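You operate a simulated robot arm through the tools that you are given. There is no shell and no other tool.

You are at the controls of a simulated robot arm. One attempt, no reset.

Task
End the small winder's lot and return its label to the others.
Fine: switch off, knob on SLOW, small grey cover back, short grey lever free; the label lies beside the other two.

It is judged by the outcome, as a careful person would: the job done as asked, and still so three seconds after it is handed in. It fails if anything else is knocked over, pushed out of place, dropped, spilled or broken. A push-on lid holds only when it is set on centred and level and pressed home; a screw cap is set on level and turned clockwise until tight.

Robot
A 7-joint arm with a two-finger gripper, fixed in place. Base frame: the origin is at the foot of the arm, x ahead of it, y to its left, z up; the work surface is at about z = 0. Readings come in mm, degrees, newtons and seconds.
With the tool pointing down near the work surface it reaches from about 220 to 560 mm from the base axis. Its first joint turns from -166.0 to 166.0 degrees. Payload 1.2 kg.
The TCP is the grasp point between the finger pads, 22 mm short of the fingertips. In the tool frame z runs along the fingers and y along their closing line. Largest opening 92 mm; the body of the gripper starts 65 mm behind the TCP.
Orientation is that of the tool frame in the base frame, as a unit quaternion [x, y, z, w]. With the fingers straight down and closing along the base's y, the tool's x points along the base's -x, its y along +y and its z along -z.

Tools
- The arm moves only by the tool nudge_tool. Its argument "series" is text: rows parted by semicolons, each of 7 numbers parted by spaces: the shift along the tool's x, y, z in units of 150 mm (1.0 is 150 mm), then the turn, a rotation vector about the tool's x, y, z in units of 120 degrees (1.0 is 120 degrees), then the finger opening in mm, from 0 to 92. In form: tx ty tz rx ry rz claw; .... A call has 1 to 20 rows; each row is the pose to reach, as a shift and turn from the pose commanded when the call began, along the tool's axes at that moment. A call with a number of a shift or a turn outside -1 to 1 is refused whole. Rows are played at 5 a second. More than 50 mm and 8.6 degrees between two rows, or a gripper value outside its range, and nothing of the call is played. Where a pose cannot be reached the arm comes as near as it can. A force on the tool above 40 N (or 10 N above the force at the start of the call, whichever is more), or a blocked arm, ends the call early, and 0.2 s more pass. The fingers move at their own pace and stop on an object; they squeeze with about 26 N. The grip force told is the motor's: it shows also when the fingers shut on nothing. Time passes only in rows, and 0.2 s behind the last, so rows that repeat a pose let the fingers close. The reply holds the time, the measured pose of the TCP, the force on the tool along the base axes, the opening and the grip force, in the units named above and with some noise, with the torque about the TCP (base axes, N m) and any sound that the robot's microphone picked up, and new pictures: "show" is both (left out), scene, wrist or none.
- Cameras (640 x 400 px; columns grow to the right, rows downward): "scene" is fixed at [408.8, 504.3, 748]; the picture's right is [-1.00, 0.06, 0.00], its down [0.06, 0.88, -0.48] and it looks along [-0.03, -0.48, -0.88] (base axes); focal length 373 px, centre (320, 200). "wrist" rides on the gripper at [71, 19, -102] in the tool frame; the picture's right is [-0.26, 0.97, 0.00], its down [-0.75, -0.20, -0.62] and it looks along [-0.60, -0.16, 0.78] (tool axes); focal length 280 px, centre (320, 200). There is no depth. A picture from a camera that has moved, and an enlarged one, comes with that camera's place and axes in the base frame and with its lens. The place of the scene camera against the robot may be out by one fixed shift of up to 25 mm in any direction.
- inspect(camera, box): a new picture of the part [left, top, right, bottom] of that camera's present view, enlarged. The clock stands still meanwhile.
- sign_off(): hands the job in; it is judged then, once.

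Places have to be worked out from the pictures, the camera data and where the tool is seen. Open the gripper and draw the arm clear of the work before you hand the job in, unless the task says otherwise.

The tools are called after "Call:" as a command line: name --argument value ..., lists and objects as JSON in quotes. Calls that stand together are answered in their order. nudge_tool: Moves the arm, as the interface text tells. Its arguments: {"type":"object","properties":{"series":{"type":"string"},"show":{"type":"string","enum":["both","scene","wrist","none"]}},"required":["series"]} The other tools are called the same way: inspect (camera, box) takes an enlarged picture of a part of a camera's view; sign_off () hands the job in.

At the start:

```text
time: 0.0
tool_pos: [372.0, 160.8, 310.0]
ee_rot: [0.0, 1.0, 0.0, 0.0]
contact_force: [0.1, 0.5, -0.3]
ft_torque: [0.0, 0.01, 0.04]
gripper_width: 92.1
grasp_force: 0.1
```

scene: 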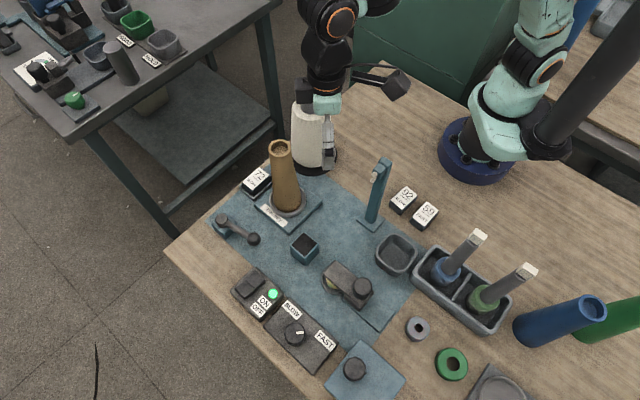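
wrist: 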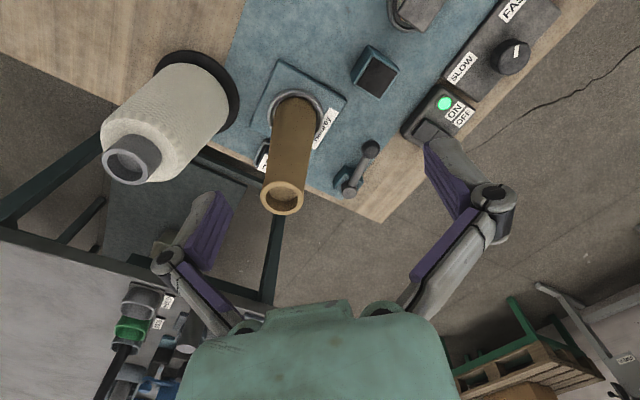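

I see a winder setup on a blue mat with a switch (ON, green lamp), a SLOW/FAST knob, levers, covers and number labels. I'll enlarge parts of the scene view to identify everything first.

Call:
inspect --camera "scene" --box '[200, 130, 360, 260]'

Call:
inspect --camera "scene" --box '[200, 250, 400, 400]'

Call:
inspect --camera "scene" --box '[340, 150, 500, 270]'

Call:
inspect --camera "scene" --box '[360, 230, 560, 400]'

Call:
inspect --camera "scene" --box '[0, 0, 200, 130]'

Call:
inspect --camera "wrist" --box '[240, 0, 560, 220]'

```text
3.08 times, centred on (280, 195) of scene
camera zoom: at [408.8, 504.3, 748.0], right [-1.0, 0.06, 0.0], down [0.06, 0.88, -0.48], along [-0.03, -0.48, -0.88], focal length 1149 px, centre (443, 215)
```

zoom: 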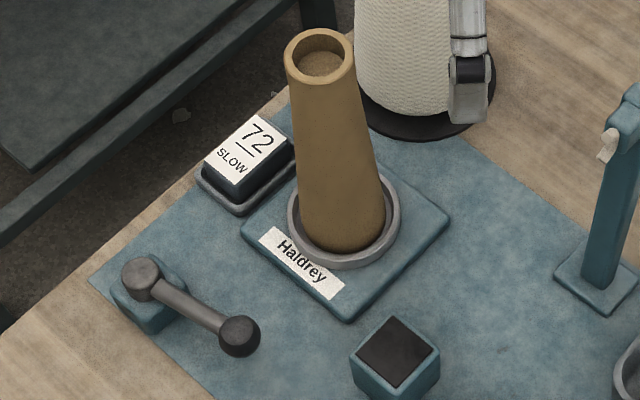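

```text
2.67 times, centred on (300, 325) of scene
camera zoom: at [408.8, 504.3, 748.0], right [-1.0, 0.06, 0.0], down [0.06, 0.88, -0.48], along [-0.03, -0.48, -0.88], focal length 996 px, centre (373, -133)
```

zoom: 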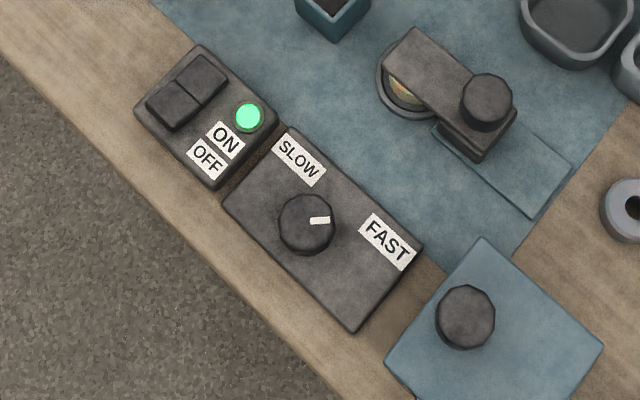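

```text
3.33 times, centred on (420, 210) of scene
camera zoom: at [408.8, 504.3, 748.0], right [-1.0, 0.06, 0.0], down [0.06, 0.88, -0.48], along [-0.03, -0.48, -0.88], focal length 1244 px, centre (-13, 167)
```

zoom: 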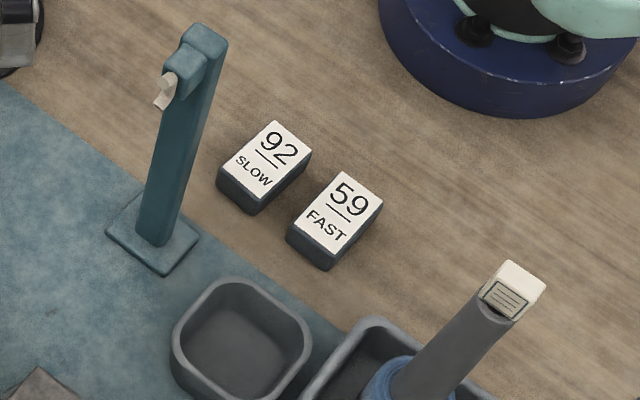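

```text
2.35 times, centred on (460, 315) of scene
camera zoom: at [408.8, 504.3, 748.0], right [-1.0, 0.06, 0.0], down [0.06, 0.88, -0.48], along [-0.03, -0.48, -0.88], focal length 878 px, centre (-9, -71)
```

zoom: 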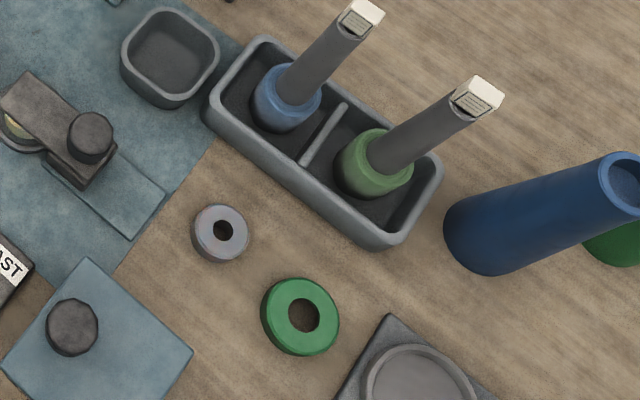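

```text
3.08 times, centred on (100, 65) of scene
camera zoom: at [408.8, 504.3, 748.0], right [-1.0, 0.06, 0.0], down [0.06, 0.88, -0.48], along [-0.03, -0.48, -0.88], focal length 1149 px, centre (997, 615)
```

zoom: 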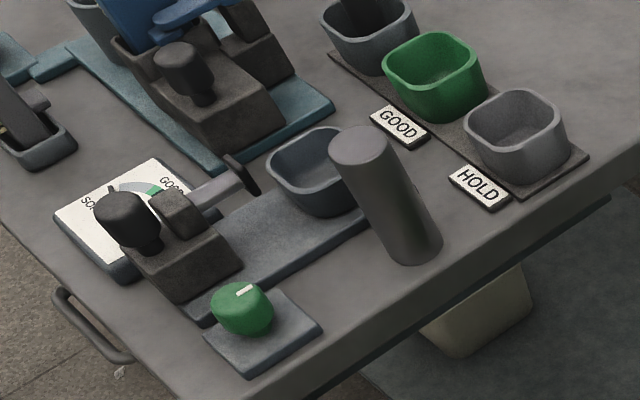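

```text
1.82 times, centred on (400, 110) of wrist
camera zoom: at [299.4, 181.5, 410.6], right [0.26, 0.97, 0.0], down [0.75, -0.2, 0.62], along [0.6, -0.16, -0.78], focal length 510 px, centre (174, 364)
```

zoom: 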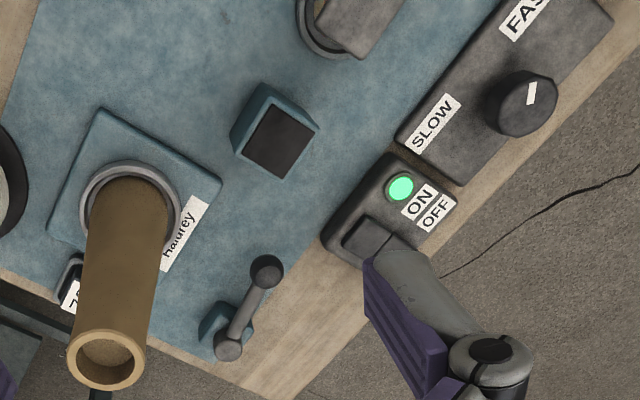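

The label "72 SLOW" sits in a holder by the Haldrey spindle, the lamp is on and the knob seems to point at FAST. I need closer views of the dark hinged part, the plate with the dark knob and the lever, so I back the arm away at safe height to look at the panel.

Call:
nudge_tool --series "0.25 0.19 0 0 0 0 92; 0.5 0.38 0 0 0 0 92; 0.75 0.57 0 0 0 0 92; 1.0 0.76 0 0 0 0 92; 1.0 0.95 0 0 0 0 92" --show "both"

```text
time: 1.2
tool_pos: [220.3, 303.3, 309.2]
ee_rot: [-0.001, 1.0, 0.0, 0.001]
contact_force: [0.6, -0.7, 0.4]
ft_torque: [-0.01, 0.02, 0.05]
gripper_width: 92.0
grasp_force: 0.0
camera wrist: at [148.3, 323.6, 409.2], right [0.26, 0.97, 0.0], down [0.75, -0.2, 0.63], along [0.6, -0.16, -0.78], focal length 280 px, centre (320, 200)
```

scene: 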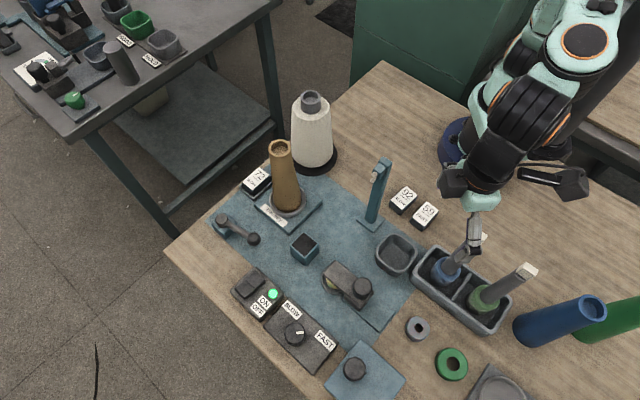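
wrist: 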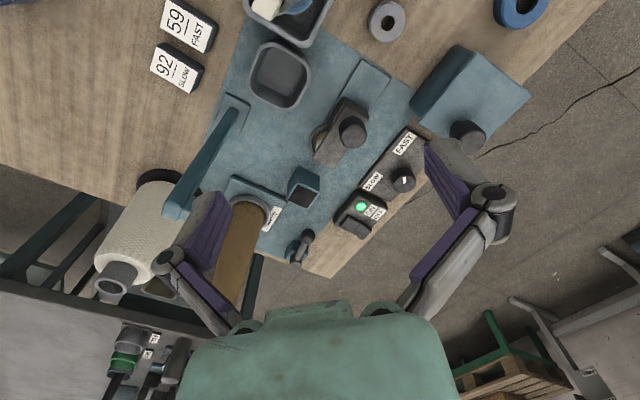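

The new wrist view shows the panel from behind; I'll enlarge the relevant parts.

Call:
inspect --camera "wrist" --box '[280, 40, 440, 140]'

Call:
inspect --camera "wrist" --box '[280, 130, 440, 240]'

Call:
inspect --camera "wrist" --box '[400, 30, 540, 150]'

Call:
inspect --camera "scene" --box '[300, 240, 400, 320]'

Call:
inspect --camera "scene" --box '[200, 200, 280, 260]'

```text
4.00 times, centred on (360, 90) of wrist
camera zoom: at [148.3, 323.6, 409.2], right [0.26, 0.97, 0.0], down [0.75, -0.2, 0.63], along [0.6, -0.16, -0.78], focal length 1122 px, centre (160, 640)
```

zoom: 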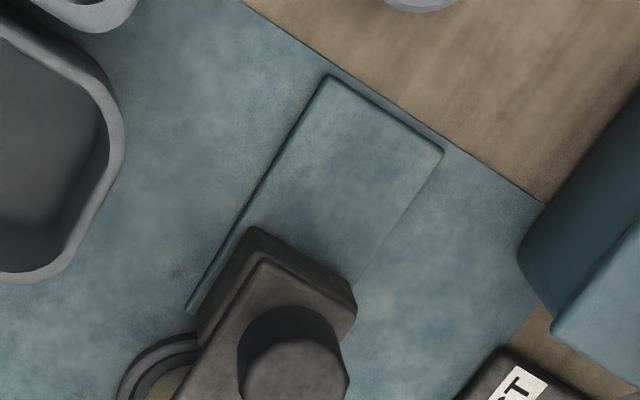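

```text
3.64 times, centred on (360, 185) of wrist
camera zoom: at [148.3, 323.6, 409.2], right [0.26, 0.97, 0.0], down [0.75, -0.2, 0.63], along [0.6, -0.16, -0.78], focal length 1020 px, centre (174, 254)
```

zoom: 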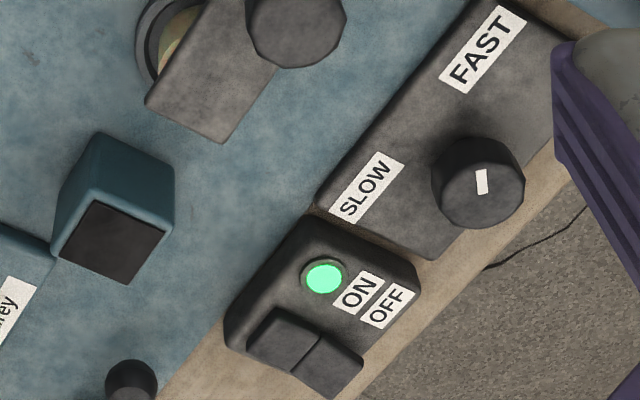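

```text
3.33 times, centred on (470, 90) of wrist
camera zoom: at [148.3, 323.6, 409.2], right [0.26, 0.97, 0.0], down [0.75, -0.2, 0.63], along [0.6, -0.16, -0.78], focal length 935 px, centre (-180, 567)
```

zoom: 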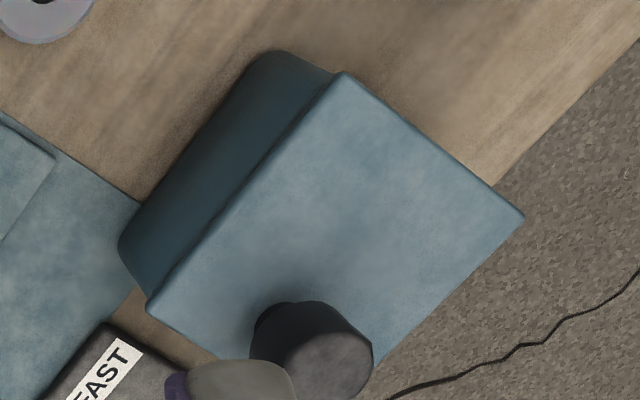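

```text
5.00 times, centred on (350, 280) of scene
camera zoom: at [408.8, 504.3, 748.0], right [-1.0, 0.06, 0.0], down [0.06, 0.88, -0.48], along [-0.03, -0.48, -0.88], focal length 1867 px, centre (170, -200)
```

zoom: 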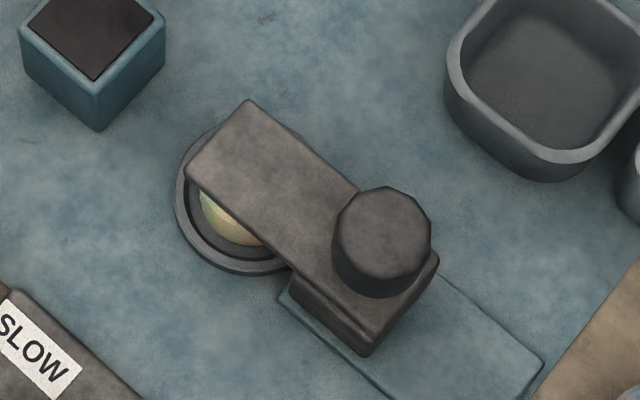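

```text
6.67 times, centred on (240, 230) of scene
camera zoom: at [408.8, 504.3, 748.0], right [-1.0, 0.06, 0.0], down [0.06, 0.88, -0.48], along [-0.03, -0.48, -0.88], focal length 2489 px, centre (853, 0)
```

zoom: 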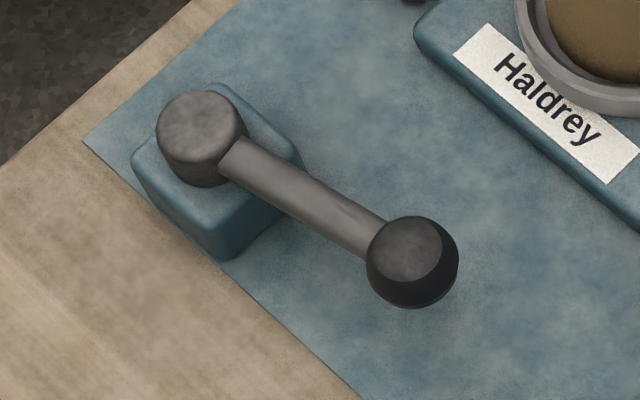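

I now see a tall blue box with a dark knob on top, the hinged dark arm over a round dish, and a lever with a ball on a blue block. I'll turn the wrist towards +y to look at the box, rings and the rest of the bench.

Call:
nudge_tool --series "0 0 0 0 0 -0.068 92; 0 0 0 0 0 -0.136 92; 0 0 0 0 0 -0.204 92; 0 0 0 0 0 -0.272 92; 0 0 0 0 0 -0.34 92; 0 0 0 0 0 -0.408 92; 0 0 0 0 0 -0.476 92; 0 0 0 0 0 -0.544 92; 0 0 0 0 0 -0.612 92; 0 0 0 0 0 -0.68 92; 0 0 0 0 0 -0.748 92" --show "wrist"

```text
time: 3.6
tool_pos: [221.6, 305.3, 310.3]
ee_rot: [-0.707, 0.708, 0.0, 0.0]
contact_force: [0.4, 0.6, 0.7]
ft_torque: [-0.03, -0.03, 0.01]
gripper_width: 92.1
grasp_force: 0.0
camera wrist: at [201.5, 233.9, 410.5], right [-0.96, 0.26, 0.0], down [0.21, 0.75, 0.62], along [0.16, 0.6, -0.78], focal length 280 px, centre (320, 200)
```

wrist: 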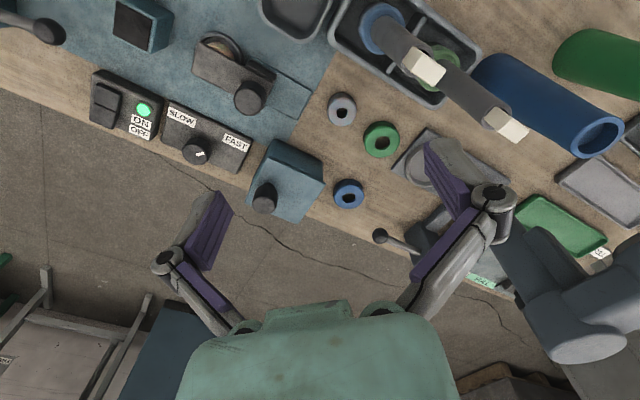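

More of the bench appears on the right: another lever, trays and coloured rings. I'll enlarge these.

Call:
inspect --camera "wrist" --box '[320, 80, 640, 300]'

Call:
inspect --camera "wrist" --box '[160, 20, 340, 140]'

Call:
inspect --camera "wrist" --box '[220, 120, 380, 230]'

Call:
inspect --camera "wrist" --box '[0, 0, 200, 140]'

```text
1.82 times, centred on (480, 190) of wrist
camera zoom: at [201.5, 233.9, 410.5], right [-0.96, 0.26, 0.0], down [0.21, 0.75, 0.62], along [0.16, 0.6, -0.78], focal length 510 px, centre (29, 218)
```

zoom: 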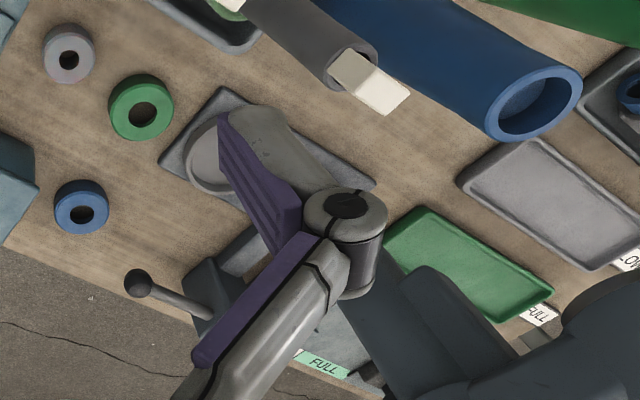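

```text
3.33 times, centred on (250, 80) of wrist
camera zoom: at [201.5, 233.9, 410.5], right [-0.96, 0.26, 0.0], down [0.21, 0.75, 0.62], along [0.16, 0.6, -0.78], focal length 935 px, centre (553, 600)
```

zoom: 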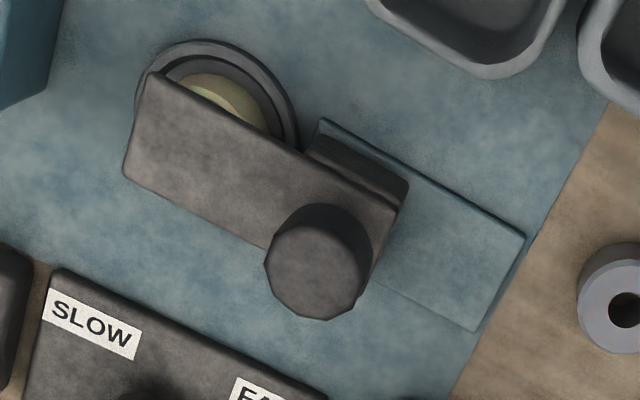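

```text
3.64 times, centred on (300, 175) of wrist
camera zoom: at [201.5, 233.9, 410.5], right [-0.96, 0.26, 0.0], down [0.21, 0.75, 0.62], along [0.16, 0.6, -0.78], focal length 1020 px, centre (393, 291)
```

zoom: 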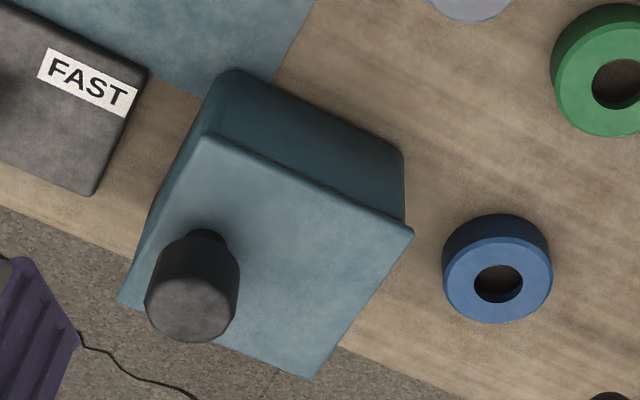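

```text
2.86 times, centred on (100, 70) of wrist
camera zoom: at [201.5, 233.9, 410.5], right [-0.96, 0.26, 0.0], down [0.21, 0.75, 0.62], along [0.16, 0.6, -0.78], focal length 801 px, centre (949, 571)
```

zoom: 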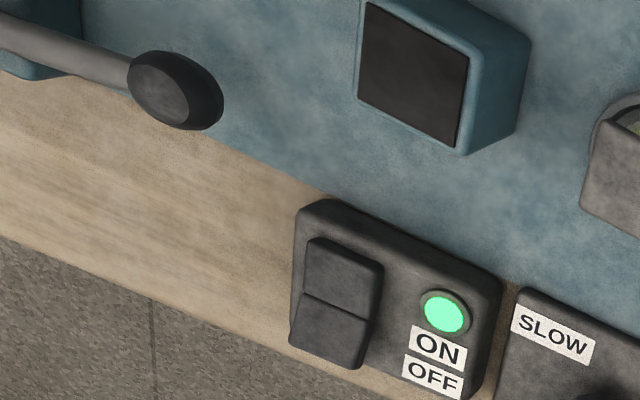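

The dark plate assembly sits on a blue rail over a round dish. To understand which "small"/"short" parts are meant, I'll look further along the bench towards smaller x where another lever and machine appear.

Call:
nudge_tool --series "0 0.32 0 0 0 0 92; 0 0.64 0 0 0 0 92; 0 0.96 0 0 0 0 92" --show "wrist"

```text
time: 4.4
tool_pos: [77.9, 304.4, 308.8]
ee_rot: [-0.705, 0.709, 0.001, 0.0]
contact_force: [0.1, -0.5, -0.1]
ft_torque: [0.0, -0.03, 0.0]
gripper_width: 92.1
grasp_force: 0.1
camera wrist: at [58.2, 233.2, 409.8], right [-0.96, 0.27, 0.0], down [0.21, 0.75, 0.63], along [0.17, 0.6, -0.78], focal length 280 px, centre (320, 200)
```

wrist: 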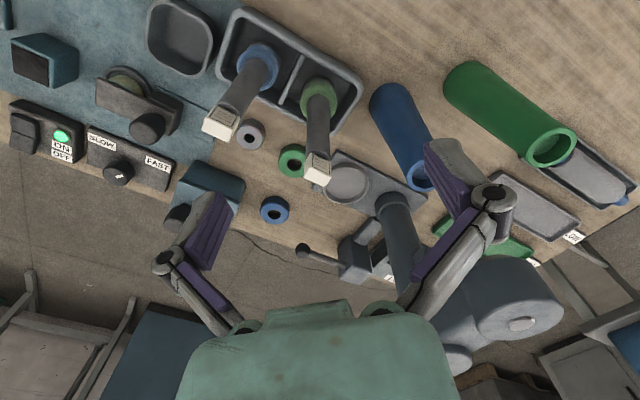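

I see another machine here with a column, head and its own lever. I'll enlarge it and the dish device.

Call:
inspect --camera "wrist" --box '[270, 130, 470, 300]'

Call:
inspect --camera "wrist" --box '[80, 50, 280, 180]'

Call:
inspect --camera "wrist" --box '[420, 160, 640, 300]'

Call:
inspect --camera "scene" --box '[440, 330, 560, 400]'

```text
2.35 times, centred on (370, 215) of wrist
camera zoom: at [58.2, 233.2, 409.8], right [-0.96, 0.27, 0.0], down [0.21, 0.75, 0.63], along [0.17, 0.6, -0.78], focal length 660 px, centre (202, 165)
```

zoom: 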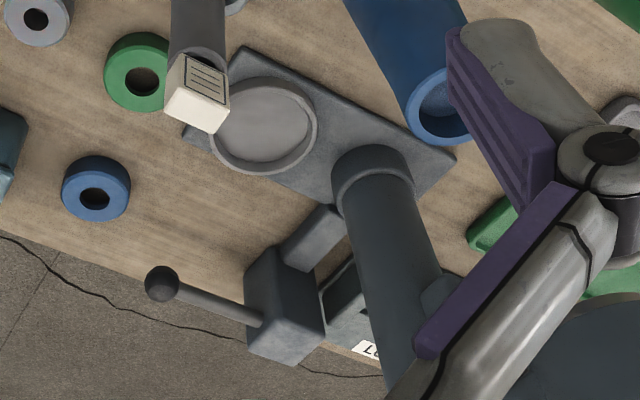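

```text
3.08 times, centred on (180, 115) of wrist
camera zoom: at [58.2, 233.2, 409.8], right [-0.96, 0.27, 0.0], down [0.21, 0.75, 0.63], along [0.17, 0.6, -0.78], focal length 863 px, centre (751, 462)
```

zoom: 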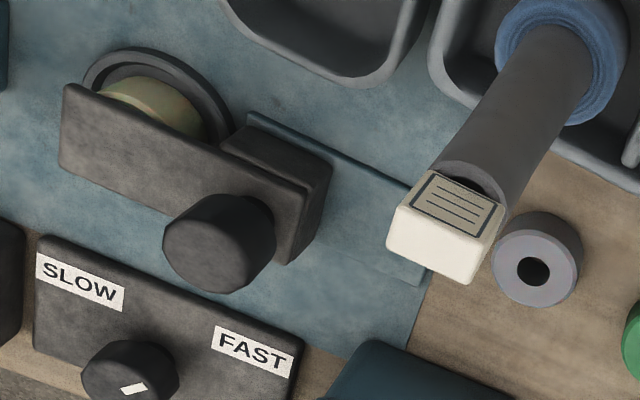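

```text
2.86 times, centred on (530, 230) of wrist
camera zoom: at [58.2, 233.2, 409.8], right [-0.96, 0.27, 0.0], down [0.21, 0.75, 0.63], along [0.17, 0.6, -0.78], focal length 801 px, centre (-280, 114)
```

zoom: 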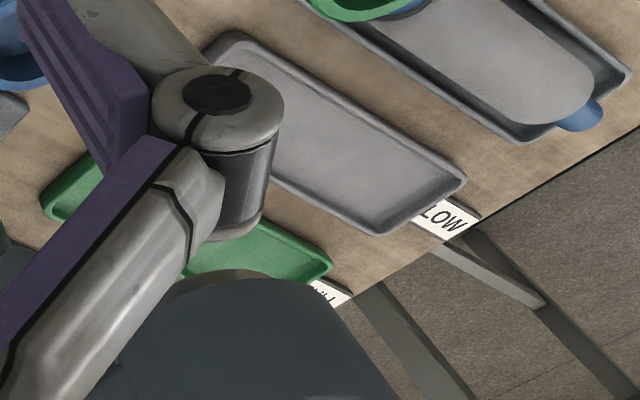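

```text
5.33 times, centred on (500, 365) of scene
camera zoom: at [408.8, 504.3, 748.0], right [-1.0, 0.06, 0.0], down [0.06, 0.88, -0.48], along [-0.03, -0.48, -0.88], focal length 1991 px, centre (-640, -680)
```

zoom: 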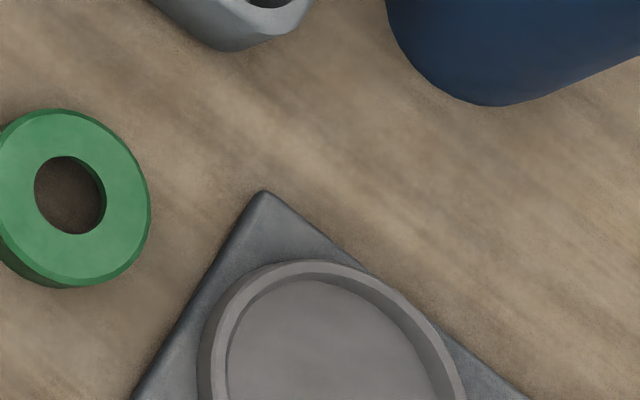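

The other machine is a separate press; the winder's own parts are those around the blue mat. I'll return and look from close at the dish/cover assembly and the lever.

Call:
nudge_tool --series "0 -0.09 0 0 0 0.068 92; 0 -0.18 0 0 0 0.136 92; 0 -0.27 0 0 0 0.204 92; 0 -0.36 0 0 0 0.272 92; 0 -0.45 0 0 0 0.34 92; 0 -0.54 0 0 0 0.408 92; 0 -0.63 0 0 0 0.476 92; 0 -0.72 0 0 0 0.544 92; 0 -0.81 0 0 0 0.612 92; 0 -0.9 0 0 0 0.68 92; 0 -0.98 0 0 0 0.748 92" --show "none"

Call:
nudge_tool --series "-0.2 -0.05 0.15 0 0 0 92; -0.4 -0.1 0.3 0 0 0 92; -0.6 -0.15 0.45 0 0 0 92; -0.8 -0.2 0.6 0 0 0 92; -1.0 -0.26 0.73 0 0 0 92" --show "both"

```text
time: 6.8
tool_pos: [223.8, 307.6, 310.1]
ee_rot: [0.001, 1.0, 0.0, 0.0]
contact_force: [-0.2, 0.2, -0.1]
ft_torque: [0.01, 0.0, 0.02]
gripper_width: 91.8
grasp_force: 0.2
```

```text
time: 8.0
tool_pos: [375.3, 265.0, 200.2]
ee_rot: [0.0, 1.0, 0.0, 0.0]
contact_force: [-0.5, 0.7, 0.9]
ft_torque: [0.01, -0.01, -0.01]
gripper_width: 91.9
grasp_force: 0.0
camera wrist: at [303.6, 284.8, 300.1], right [0.26, 0.97, 0.0], down [0.75, -0.2, 0.63], along [0.6, -0.16, -0.78], focal length 280 px, centre (320, 200)
```

scene: 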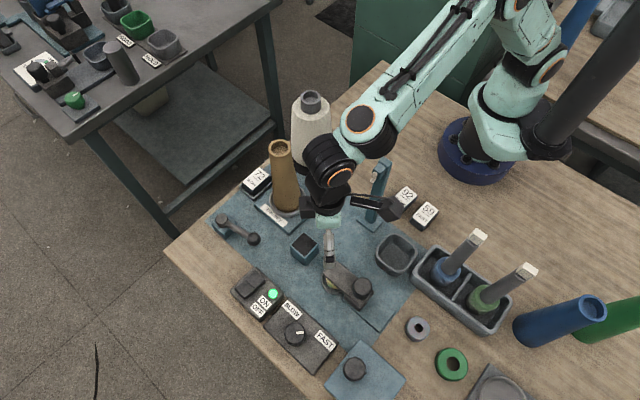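
wrist: 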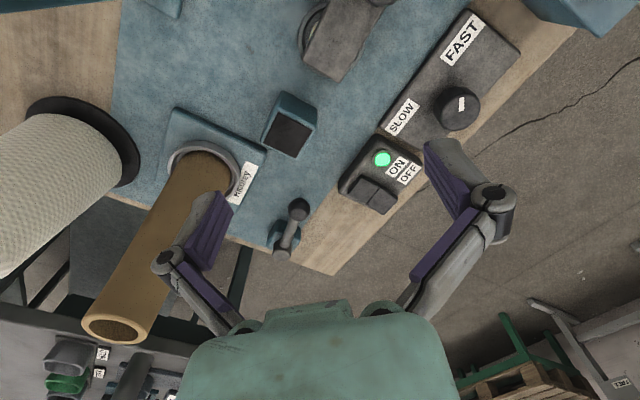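

Call:
inspect --camera "wrist" --box '[250, 80, 350, 270]'

Call:
inspect --camera "wrist" --box '[330, 0, 530, 220]'

Call:
inspect --camera "wrist" --box '[150, 90, 290, 220]'

```text
2.11 times, centred on (300, 175) of wrist
camera zoom: at [303.6, 284.8, 300.1], right [0.26, 0.97, 0.0], down [0.75, -0.2, 0.63], along [0.6, -0.16, -0.78], focal length 590 px, centre (362, 253)
```

zoom: 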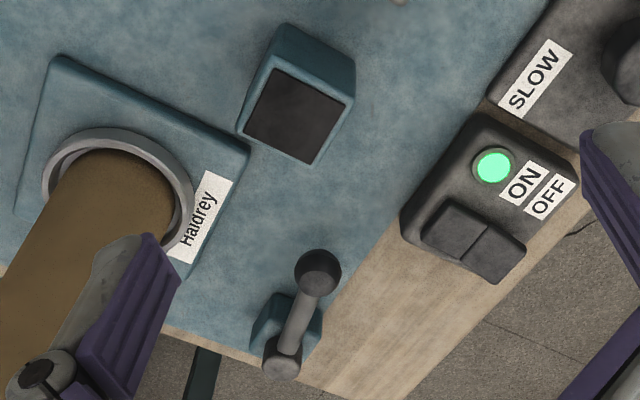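

```text
1.82 times, centred on (430, 110) of wrist
camera zoom: at [303.6, 284.8, 300.1], right [0.26, 0.97, 0.0], down [0.75, -0.2, 0.63], along [0.6, -0.16, -0.78], focal length 510 px, centre (120, 364)
```

zoom: 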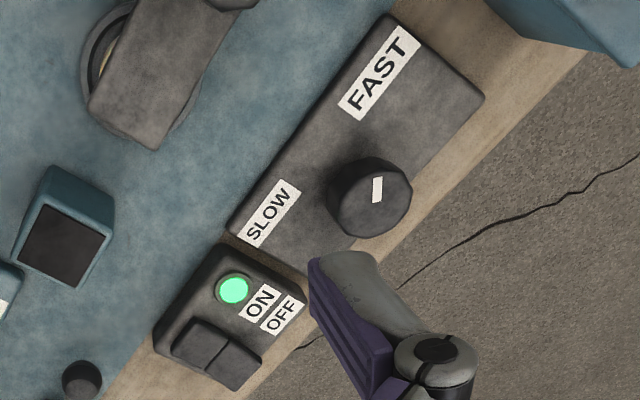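

```text
3.08 times, centred on (220, 155) of wrist
camera zoom: at [303.6, 284.8, 300.1], right [0.26, 0.97, 0.0], down [0.75, -0.2, 0.63], along [0.6, -0.16, -0.78], focal length 863 px, centre (628, 338)
```

zoom: 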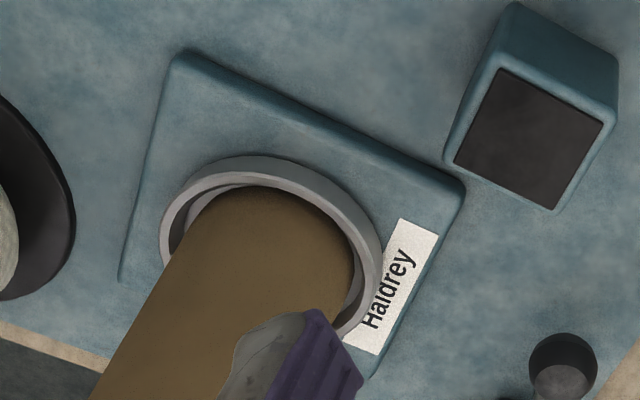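

Close up, the lever is horizontal at about z 45, hub near (575,158), ball near (510,203). I tilt the tool to look at the lever and the far parts from a lower angle.

Call:
nudge_tool --series "0 0 0 0 -0.068 0 92; 0 0 0 0 -0.136 0 92; 0 0 0 0 -0.204 0 92; 0 0 0 0 -0.27 0 92" --show "wrist"

```text
time: 9.0
tool_pos: [374.8, 265.3, 200.4]
ee_rot: [0.0, 0.96, 0.0, 0.281]
contact_force: [1.2, -0.6, -0.2]
ft_torque: [0.02, -0.02, 0.0]
gripper_width: 92.1
grasp_force: 0.1
camera wrist: at [260.0, 284.6, 247.3], right [0.22, 0.96, 0.14], down [0.3, -0.21, 0.93], along [0.93, -0.16, -0.33], focal length 280 px, centre (320, 200)
```

wrist: 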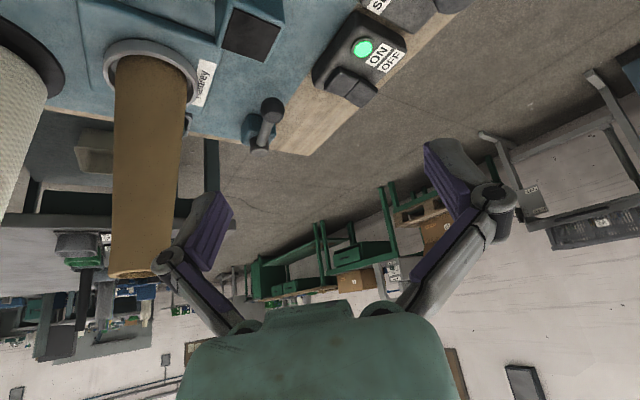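

Call:
inspect --camera "wrist" --box '[180, 0, 420, 170]'

Call:
inspect --camera "wrist" --box '[220, 70, 310, 170]'

```text
2.35 times, centred on (300, 85) of wrist
camera zoom: at [260.0, 284.6, 247.3], right [0.22, 0.96, 0.14], down [0.3, -0.21, 0.93], along [0.93, -0.16, -0.33], focal length 660 px, centre (367, 471)
```

zoom: 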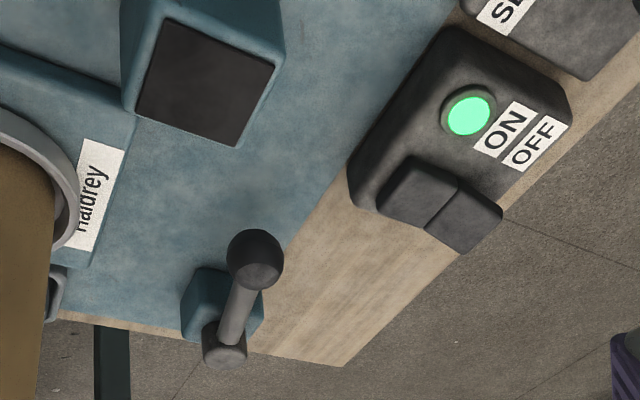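

```text
4.00 times, centred on (265, 120) of wrist
camera zoom: at [260.0, 284.6, 247.3], right [0.22, 0.96, 0.14], down [0.3, -0.21, 0.93], along [0.93, -0.16, -0.33], focal length 1122 px, centre (540, 520)
```

zoom: 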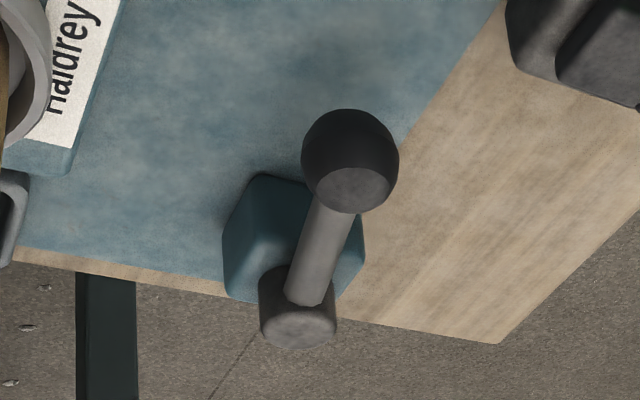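

The rocker's outer half (OFF side) triangulates to about (526, 301, 38), radius about 606 mm, so I'll reach it with the tool tilted outward. First I close the fingers and yaw the tilted tool 30° toward the switch.

Call:
nudge_tool --series "0 0 0 -0.0335 0 -0.0528 0; 0 0 0 -0.067 0 -0.1056 0; 0 0 0 -0.1005 0 -0.1584 0; 0 0 0 -0.134 0 -0.211 0" --show "wrist"

```text
time: 10.0
tool_pos: [374.5, 265.5, 200.6]
ee_rot: [-0.25, 0.927, 0.072, 0.269]
contact_force: [1.0, 0.5, -0.4]
ft_torque: [-0.01, 0.03, -0.02]
gripper_width: 0.0
grasp_force: 25.8
camera wrist: at [265.2, 224.8, 247.4], right [-0.29, 0.95, 0.14], down [0.36, -0.03, 0.93], along [0.88, 0.32, -0.34], focal length 280 px, centre (320, 200)
```

wrist: 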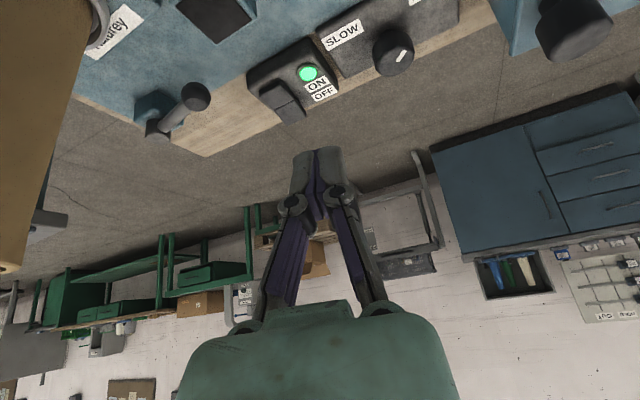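

Switch and knob are in view. I advance toward the rocker, stopping short above it.

Call:
nudge_tool --series "-0.102 -0.071 0.244 0 0 0 0; -0.204 -0.142 0.488 0 0 0 0; -0.306 -0.213 0.732 0 0 0 0; -0.4085 -0.284 0.976 0 0 0 0" --show "both"

```text
time: 11.0
tool_pos: [509.1, 292.8, 109.9]
ee_rot: [-0.248, 0.928, 0.072, 0.269]
contact_force: [-0.7, -0.2, 0.1]
ft_torque: [0.02, 0.0, 0.0]
gripper_width: 0.0
grasp_force: 25.9
camera wrist: at [400.9, 253.0, 156.8], right [-0.29, 0.95, 0.14], down [0.36, -0.03, 0.93], along [0.89, 0.32, -0.34], focal length 280 px, centre (320, 200)
```

scene: 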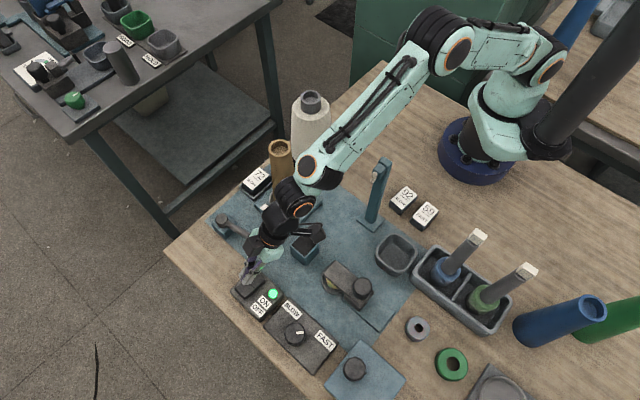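
wrist: 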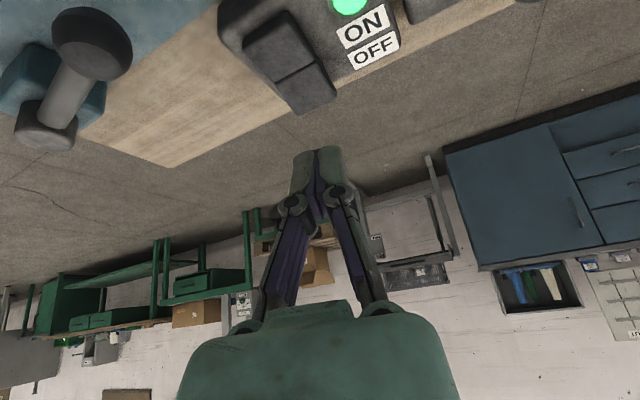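

I'm near the rocker; I take an enlarged look to see which half is raised before pressing.

Call:
inspect --camera "wrist" --box '[200, 0, 420, 130]'

Call:
inspect --camera "scene" --box '[220, 240, 320, 330]'

```text
2.91 times, centred on (310, 65) of wrist
camera zoom: at [400.9, 253.0, 156.8], right [-0.29, 0.95, 0.14], down [0.36, -0.03, 0.93], along [0.89, 0.32, -0.34], focal length 816 px, centre (349, 593)
```

zoom: 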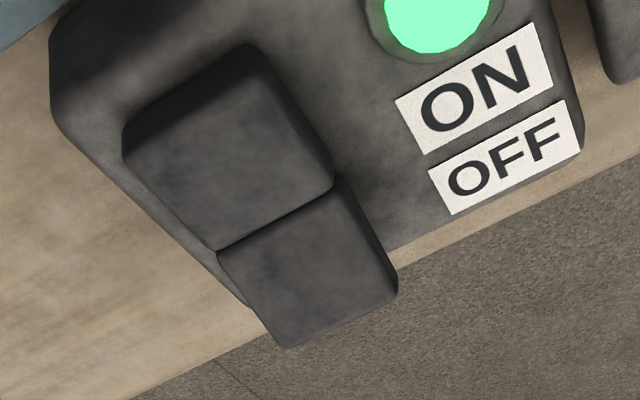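

```text
4.44 times, centred on (270, 285) of scene
camera zoom: at [408.8, 504.3, 748.0], right [-1.0, 0.06, 0.0], down [0.06, 0.88, -0.48], along [-0.03, -0.48, -0.88], focal length 1659 px, centre (542, -178)
```

zoom: 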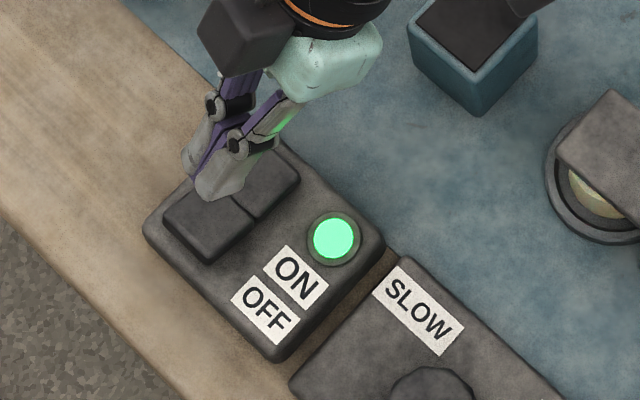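

The outer (OFF) half is free to press. I lower the closed fingertips onto it in small steps.

Call:
nudge_tool --series "0.01 -0.007 0.132 0 0 0 0; 0.02 -0.014 0.263 0 0 0 0; 0.034 -0.014 0.2855 0 0 0 0; 0.0486 -0.014 0.308 0 0 0 0; 0.0629 -0.014 0.3305 0 0 0 0; 0.0772 -0.014 0.353 0 0 0 0" --show "both"

```text
time: 12.4
tool_pos: [525.6, 300.4, 59.2]
ee_rot: [-0.249, 0.927, 0.072, 0.269]
contact_force: [-0.1, -0.2, -0.3]
ft_torque: [-0.01, -0.02, -0.01]
gripper_width: 0.0
grasp_force: 26.2
heard: click
camera wrist: at [416.2, 260.3, 105.7], right [-0.29, 0.95, 0.14], down [0.36, -0.03, 0.93], along [0.89, 0.32, -0.34], focal length 280 px, centre (320, 200)
```

scene: 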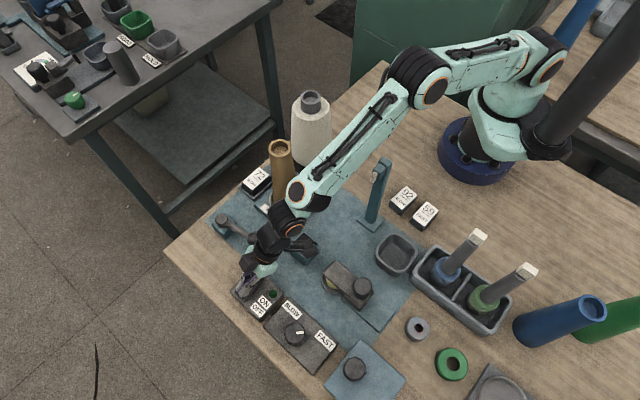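
wrist: 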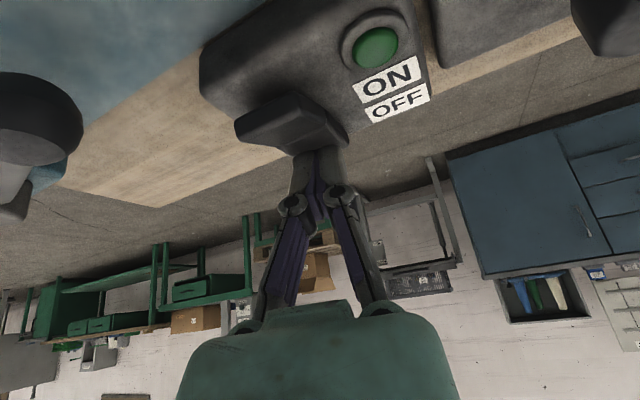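

Click heard and the lamp is dark: the switch is off. Next the knob, triangulated near (432, 388) with top at z 40; I lift, bring the tool vertical above it and check whether the vertical pose is reachable there.

Call:
nudge_tool --series "-0.107 0 -0.169 0 0 0 0; -0.2143 0 -0.3377 0 0 0 0; -0.1738 0.1367 -0.3515 0.0118 0.044 0.0406 30; -0.1333 0.2733 -0.3654 0.0236 0.0879 0.0811 70; -0.0928 0.41 -0.3792 0.0354 0.1319 0.1217 70; -0.0523 0.5467 -0.393 0.0471 0.1759 0.1622 70; -0.0118 0.6833 -0.4069 0.0589 0.2198 0.2028 70; 0.0287 0.82 -0.4207 0.0707 0.2638 0.2433 70; 0.0287 0.82 -0.4207 0.0707 0.2638 0.2433 70" --show "both"

```text
time: 14.4
tool_pos: [414.8, 378.1, 110.3]
ee_rot: [0.001, 1.0, 0.0, -0.001]
contact_force: [0.7, -0.1, -0.2]
ft_torque: [0.03, 0.02, 0.04]
gripper_width: 70.2
grasp_force: 0.0
out of reach, approached as far as the arm can: row 7, 8, 9
camera wrist: at [343.7, 397.9, 209.5], right [0.26, 0.96, 0.0], down [0.75, -0.21, 0.62], along [0.6, -0.17, -0.78], focal length 280 px, centre (320, 200)
```

scene: 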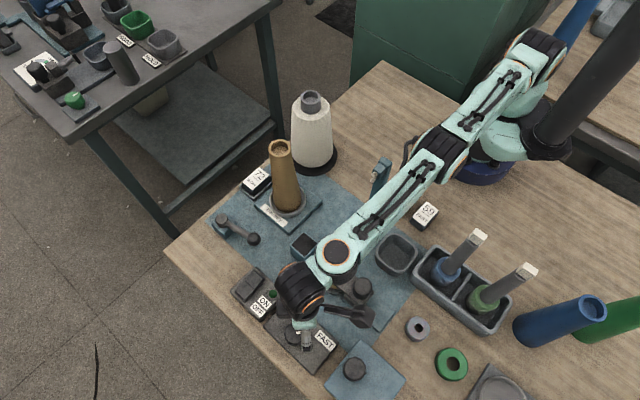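
wrist: 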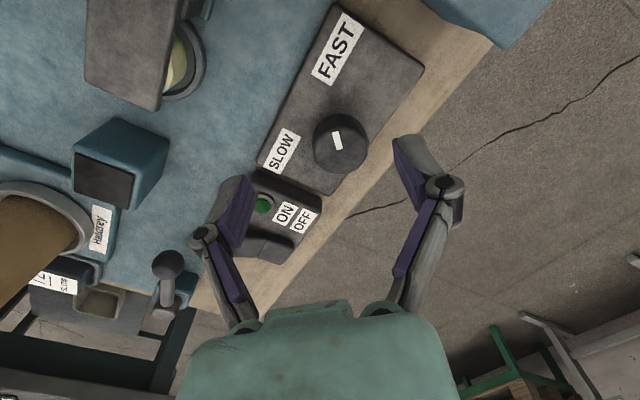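

Vertical reach ends about 20 mm short of the knob, so I'll use a ~15° tilt. First an enlarged look at the knob to refine its centre and pointer angle.

Call:
inspect --camera "wrist" --box '[260, 60, 420, 200]'

Call:
inspect --camera "wrist" --box '[60, 0, 260, 140]'

```text
2.86 times, centred on (340, 130) of wrist
camera zoom: at [343.7, 397.9, 209.5], right [0.26, 0.96, 0.0], down [0.75, -0.21, 0.62], along [0.6, -0.17, -0.78], focal length 801 px, centre (263, 400)
```

zoom: 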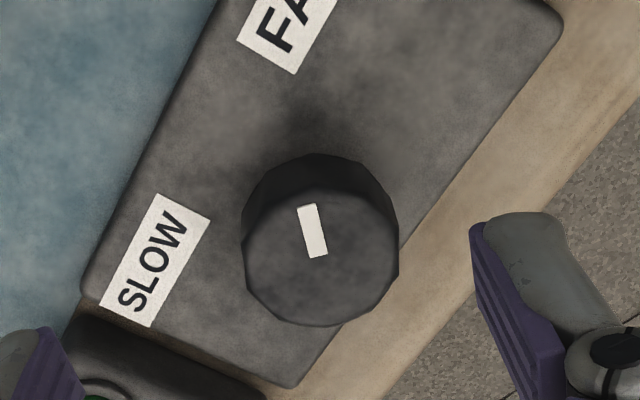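

```text
2.86 times, centred on (160, 70) of wrist
camera zoom: at [343.7, 397.9, 209.5], right [0.26, 0.96, 0.0], down [0.75, -0.21, 0.62], along [0.6, -0.17, -0.78], focal length 801 px, centre (777, 571)
```

zoom: 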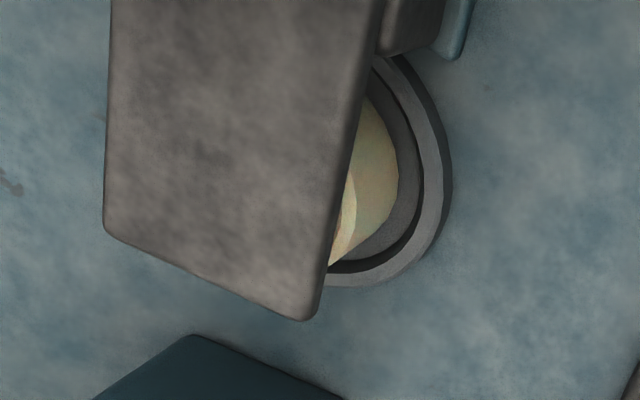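

The pointer sits about 45° to the FAST side; SLOW is a ~90° counter-clockwise turn. I tilt 15° outward now and check where the arm settles.

Call:
nudge_tool --series "0 0 0 0 -0.0625 0 70; 0 0 0 0 -0.125 0 70; 0 0 0 0 -0.125 0 70" --show "wrist"

```text
time: 15.2
tool_pos: [415.5, 378.7, 110.1]
ee_rot: [0.001, 0.991, 0.0, 0.13]
contact_force: [0.2, -0.6, 0.8]
ft_torque: [0.02, -0.02, 0.01]
gripper_width: 69.8
grasp_force: 0.1
out of reach, approached as far as the arm can: row 1
camera wrist: at [319.6, 398.0, 188.0], right [0.25, 0.96, 0.07], down [0.57, -0.2, 0.8], along [0.78, -0.16, -0.6], focal length 280 px, centre (320, 200)
```

wrist: 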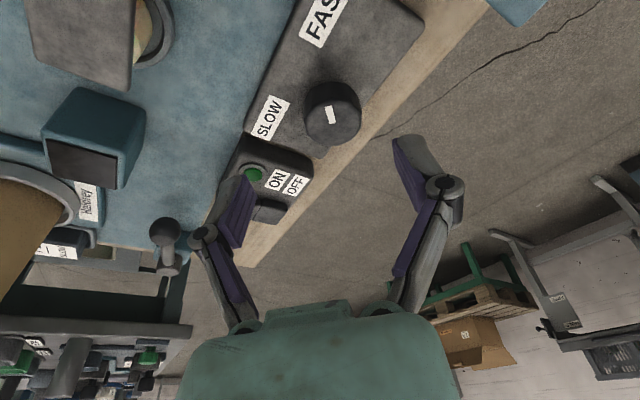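

Call:
inspect --camera "wrist" --box '[260, 50, 420, 200]'

Call:
inspect --camera "scene" --box '[260, 290, 360, 380]'

```text
2.67 times, centred on (340, 125) of wrist
camera zoom: at [319.6, 398.0, 188.0], right [0.25, 0.96, 0.07], down [0.57, -0.2, 0.8], along [0.78, -0.16, -0.6], focal length 748 px, centre (267, 400)
```

zoom: 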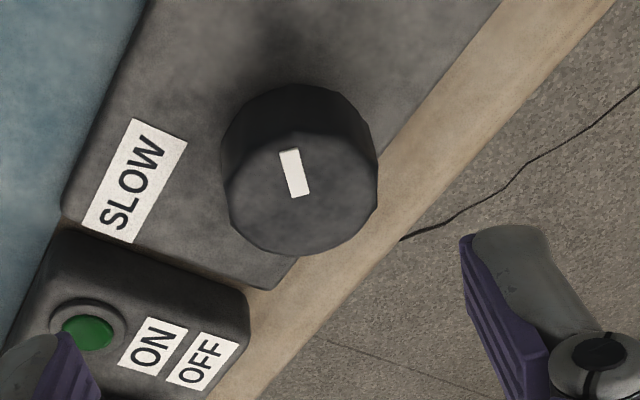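

```text
4.44 times, centred on (310, 335) of scene
camera zoom: at [408.8, 504.3, 748.0], right [-1.0, 0.06, 0.0], down [0.06, 0.88, -0.48], along [-0.03, -0.48, -0.88], focal length 1659 px, centre (364, -400)
```

zoom: 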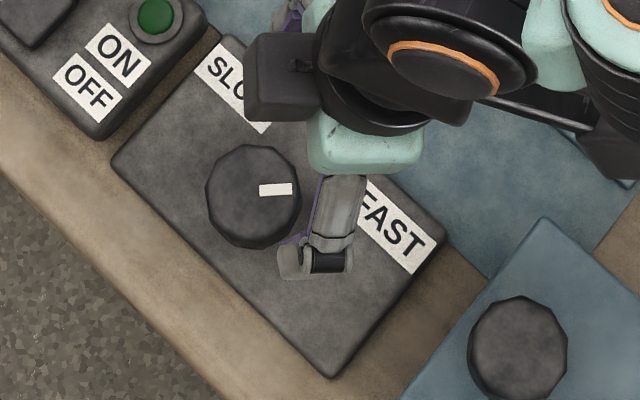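

Pointer is at azimuth ~180° and should end near ~271°. Knob centre ≈ (434, 387.5). I lower the open, 15°-tilted gripper around the knob.

Call:
nudge_tool --series "-0.058 0.0587 0.1535 0 0 0 70; -0.034 0.0587 0.2435 0 0 0 70; -0.01 0.0587 0.3337 0 0 0 70; 0.004 0.0587 0.385 0 0 0 70" --show "both"

```text
time: 16.2
tool_pos: [430.5, 389.7, 53.5]
ee_rot: [0.001, 0.991, 0.0, 0.131]
contact_force: [-0.7, 0.3, -0.1]
ft_torque: [-0.03, 0.04, -0.01]
gripper_width: 70.0
grasp_force: 0.1
camera wrist: at [334.8, 408.5, 132.6], right [0.25, 0.96, 0.07], down [0.57, -0.21, 0.8], along [0.78, -0.16, -0.6], focal length 280 px, centre (320, 200)
```

scene: 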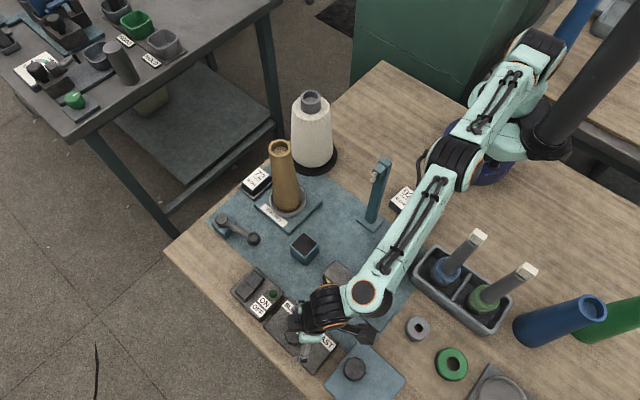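
wrist: 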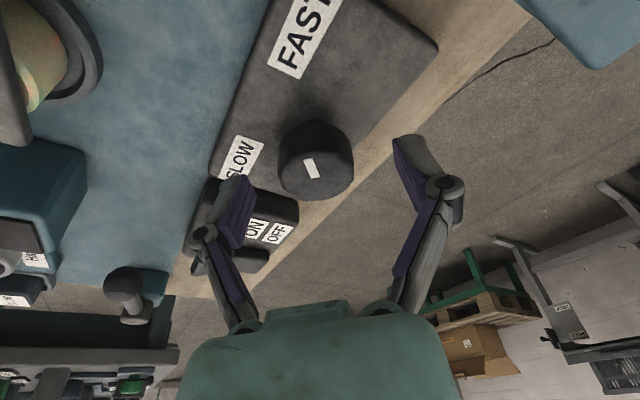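

The knob is between the fingers, slightly nearer the base than the finger axis. I shift ~3 mm, go down 5 mm and close on it.

Call:
nudge_tool --series "0.02 -0.0113 0.015 0 0 0 70; 0.023 -0.0113 0.0284 0 0 0 70; 0.023 -0.0113 0.0284 0 0 0 36; 0.023 -0.0113 0.0284 0 0 0 20; 0.023 -0.0113 0.0284 0 0 0 20" --show "both"

```text
time: 17.4
tool_pos: [427.5, 386.8, 49.9]
ee_rot: [0.0, 0.991, 0.0, 0.131]
contact_force: [-6.4, -4.5, 11.1]
ft_torque: [-0.06, 0.23, -0.02]
gripper_width: 36.5
grasp_force: 28.1
camera wrist: at [331.9, 405.8, 128.9], right [0.25, 0.96, 0.07], down [0.57, -0.21, 0.8], along [0.78, -0.16, -0.6], focal length 280 px, centre (320, 200)
```

scene: 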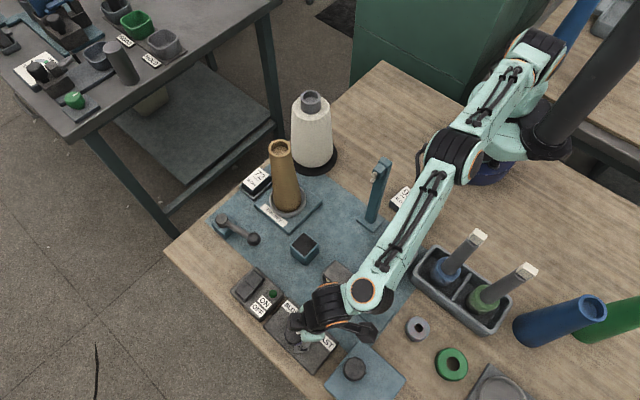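
wrist: 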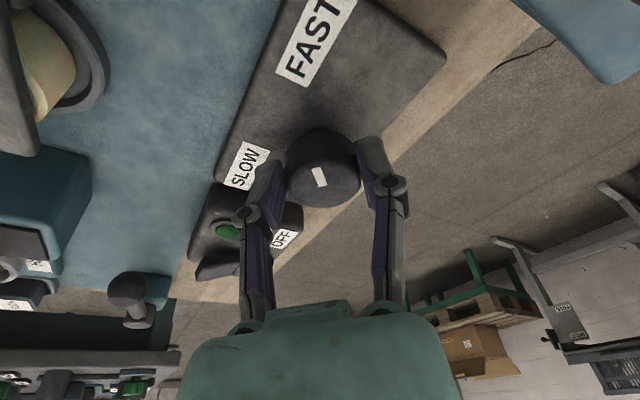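

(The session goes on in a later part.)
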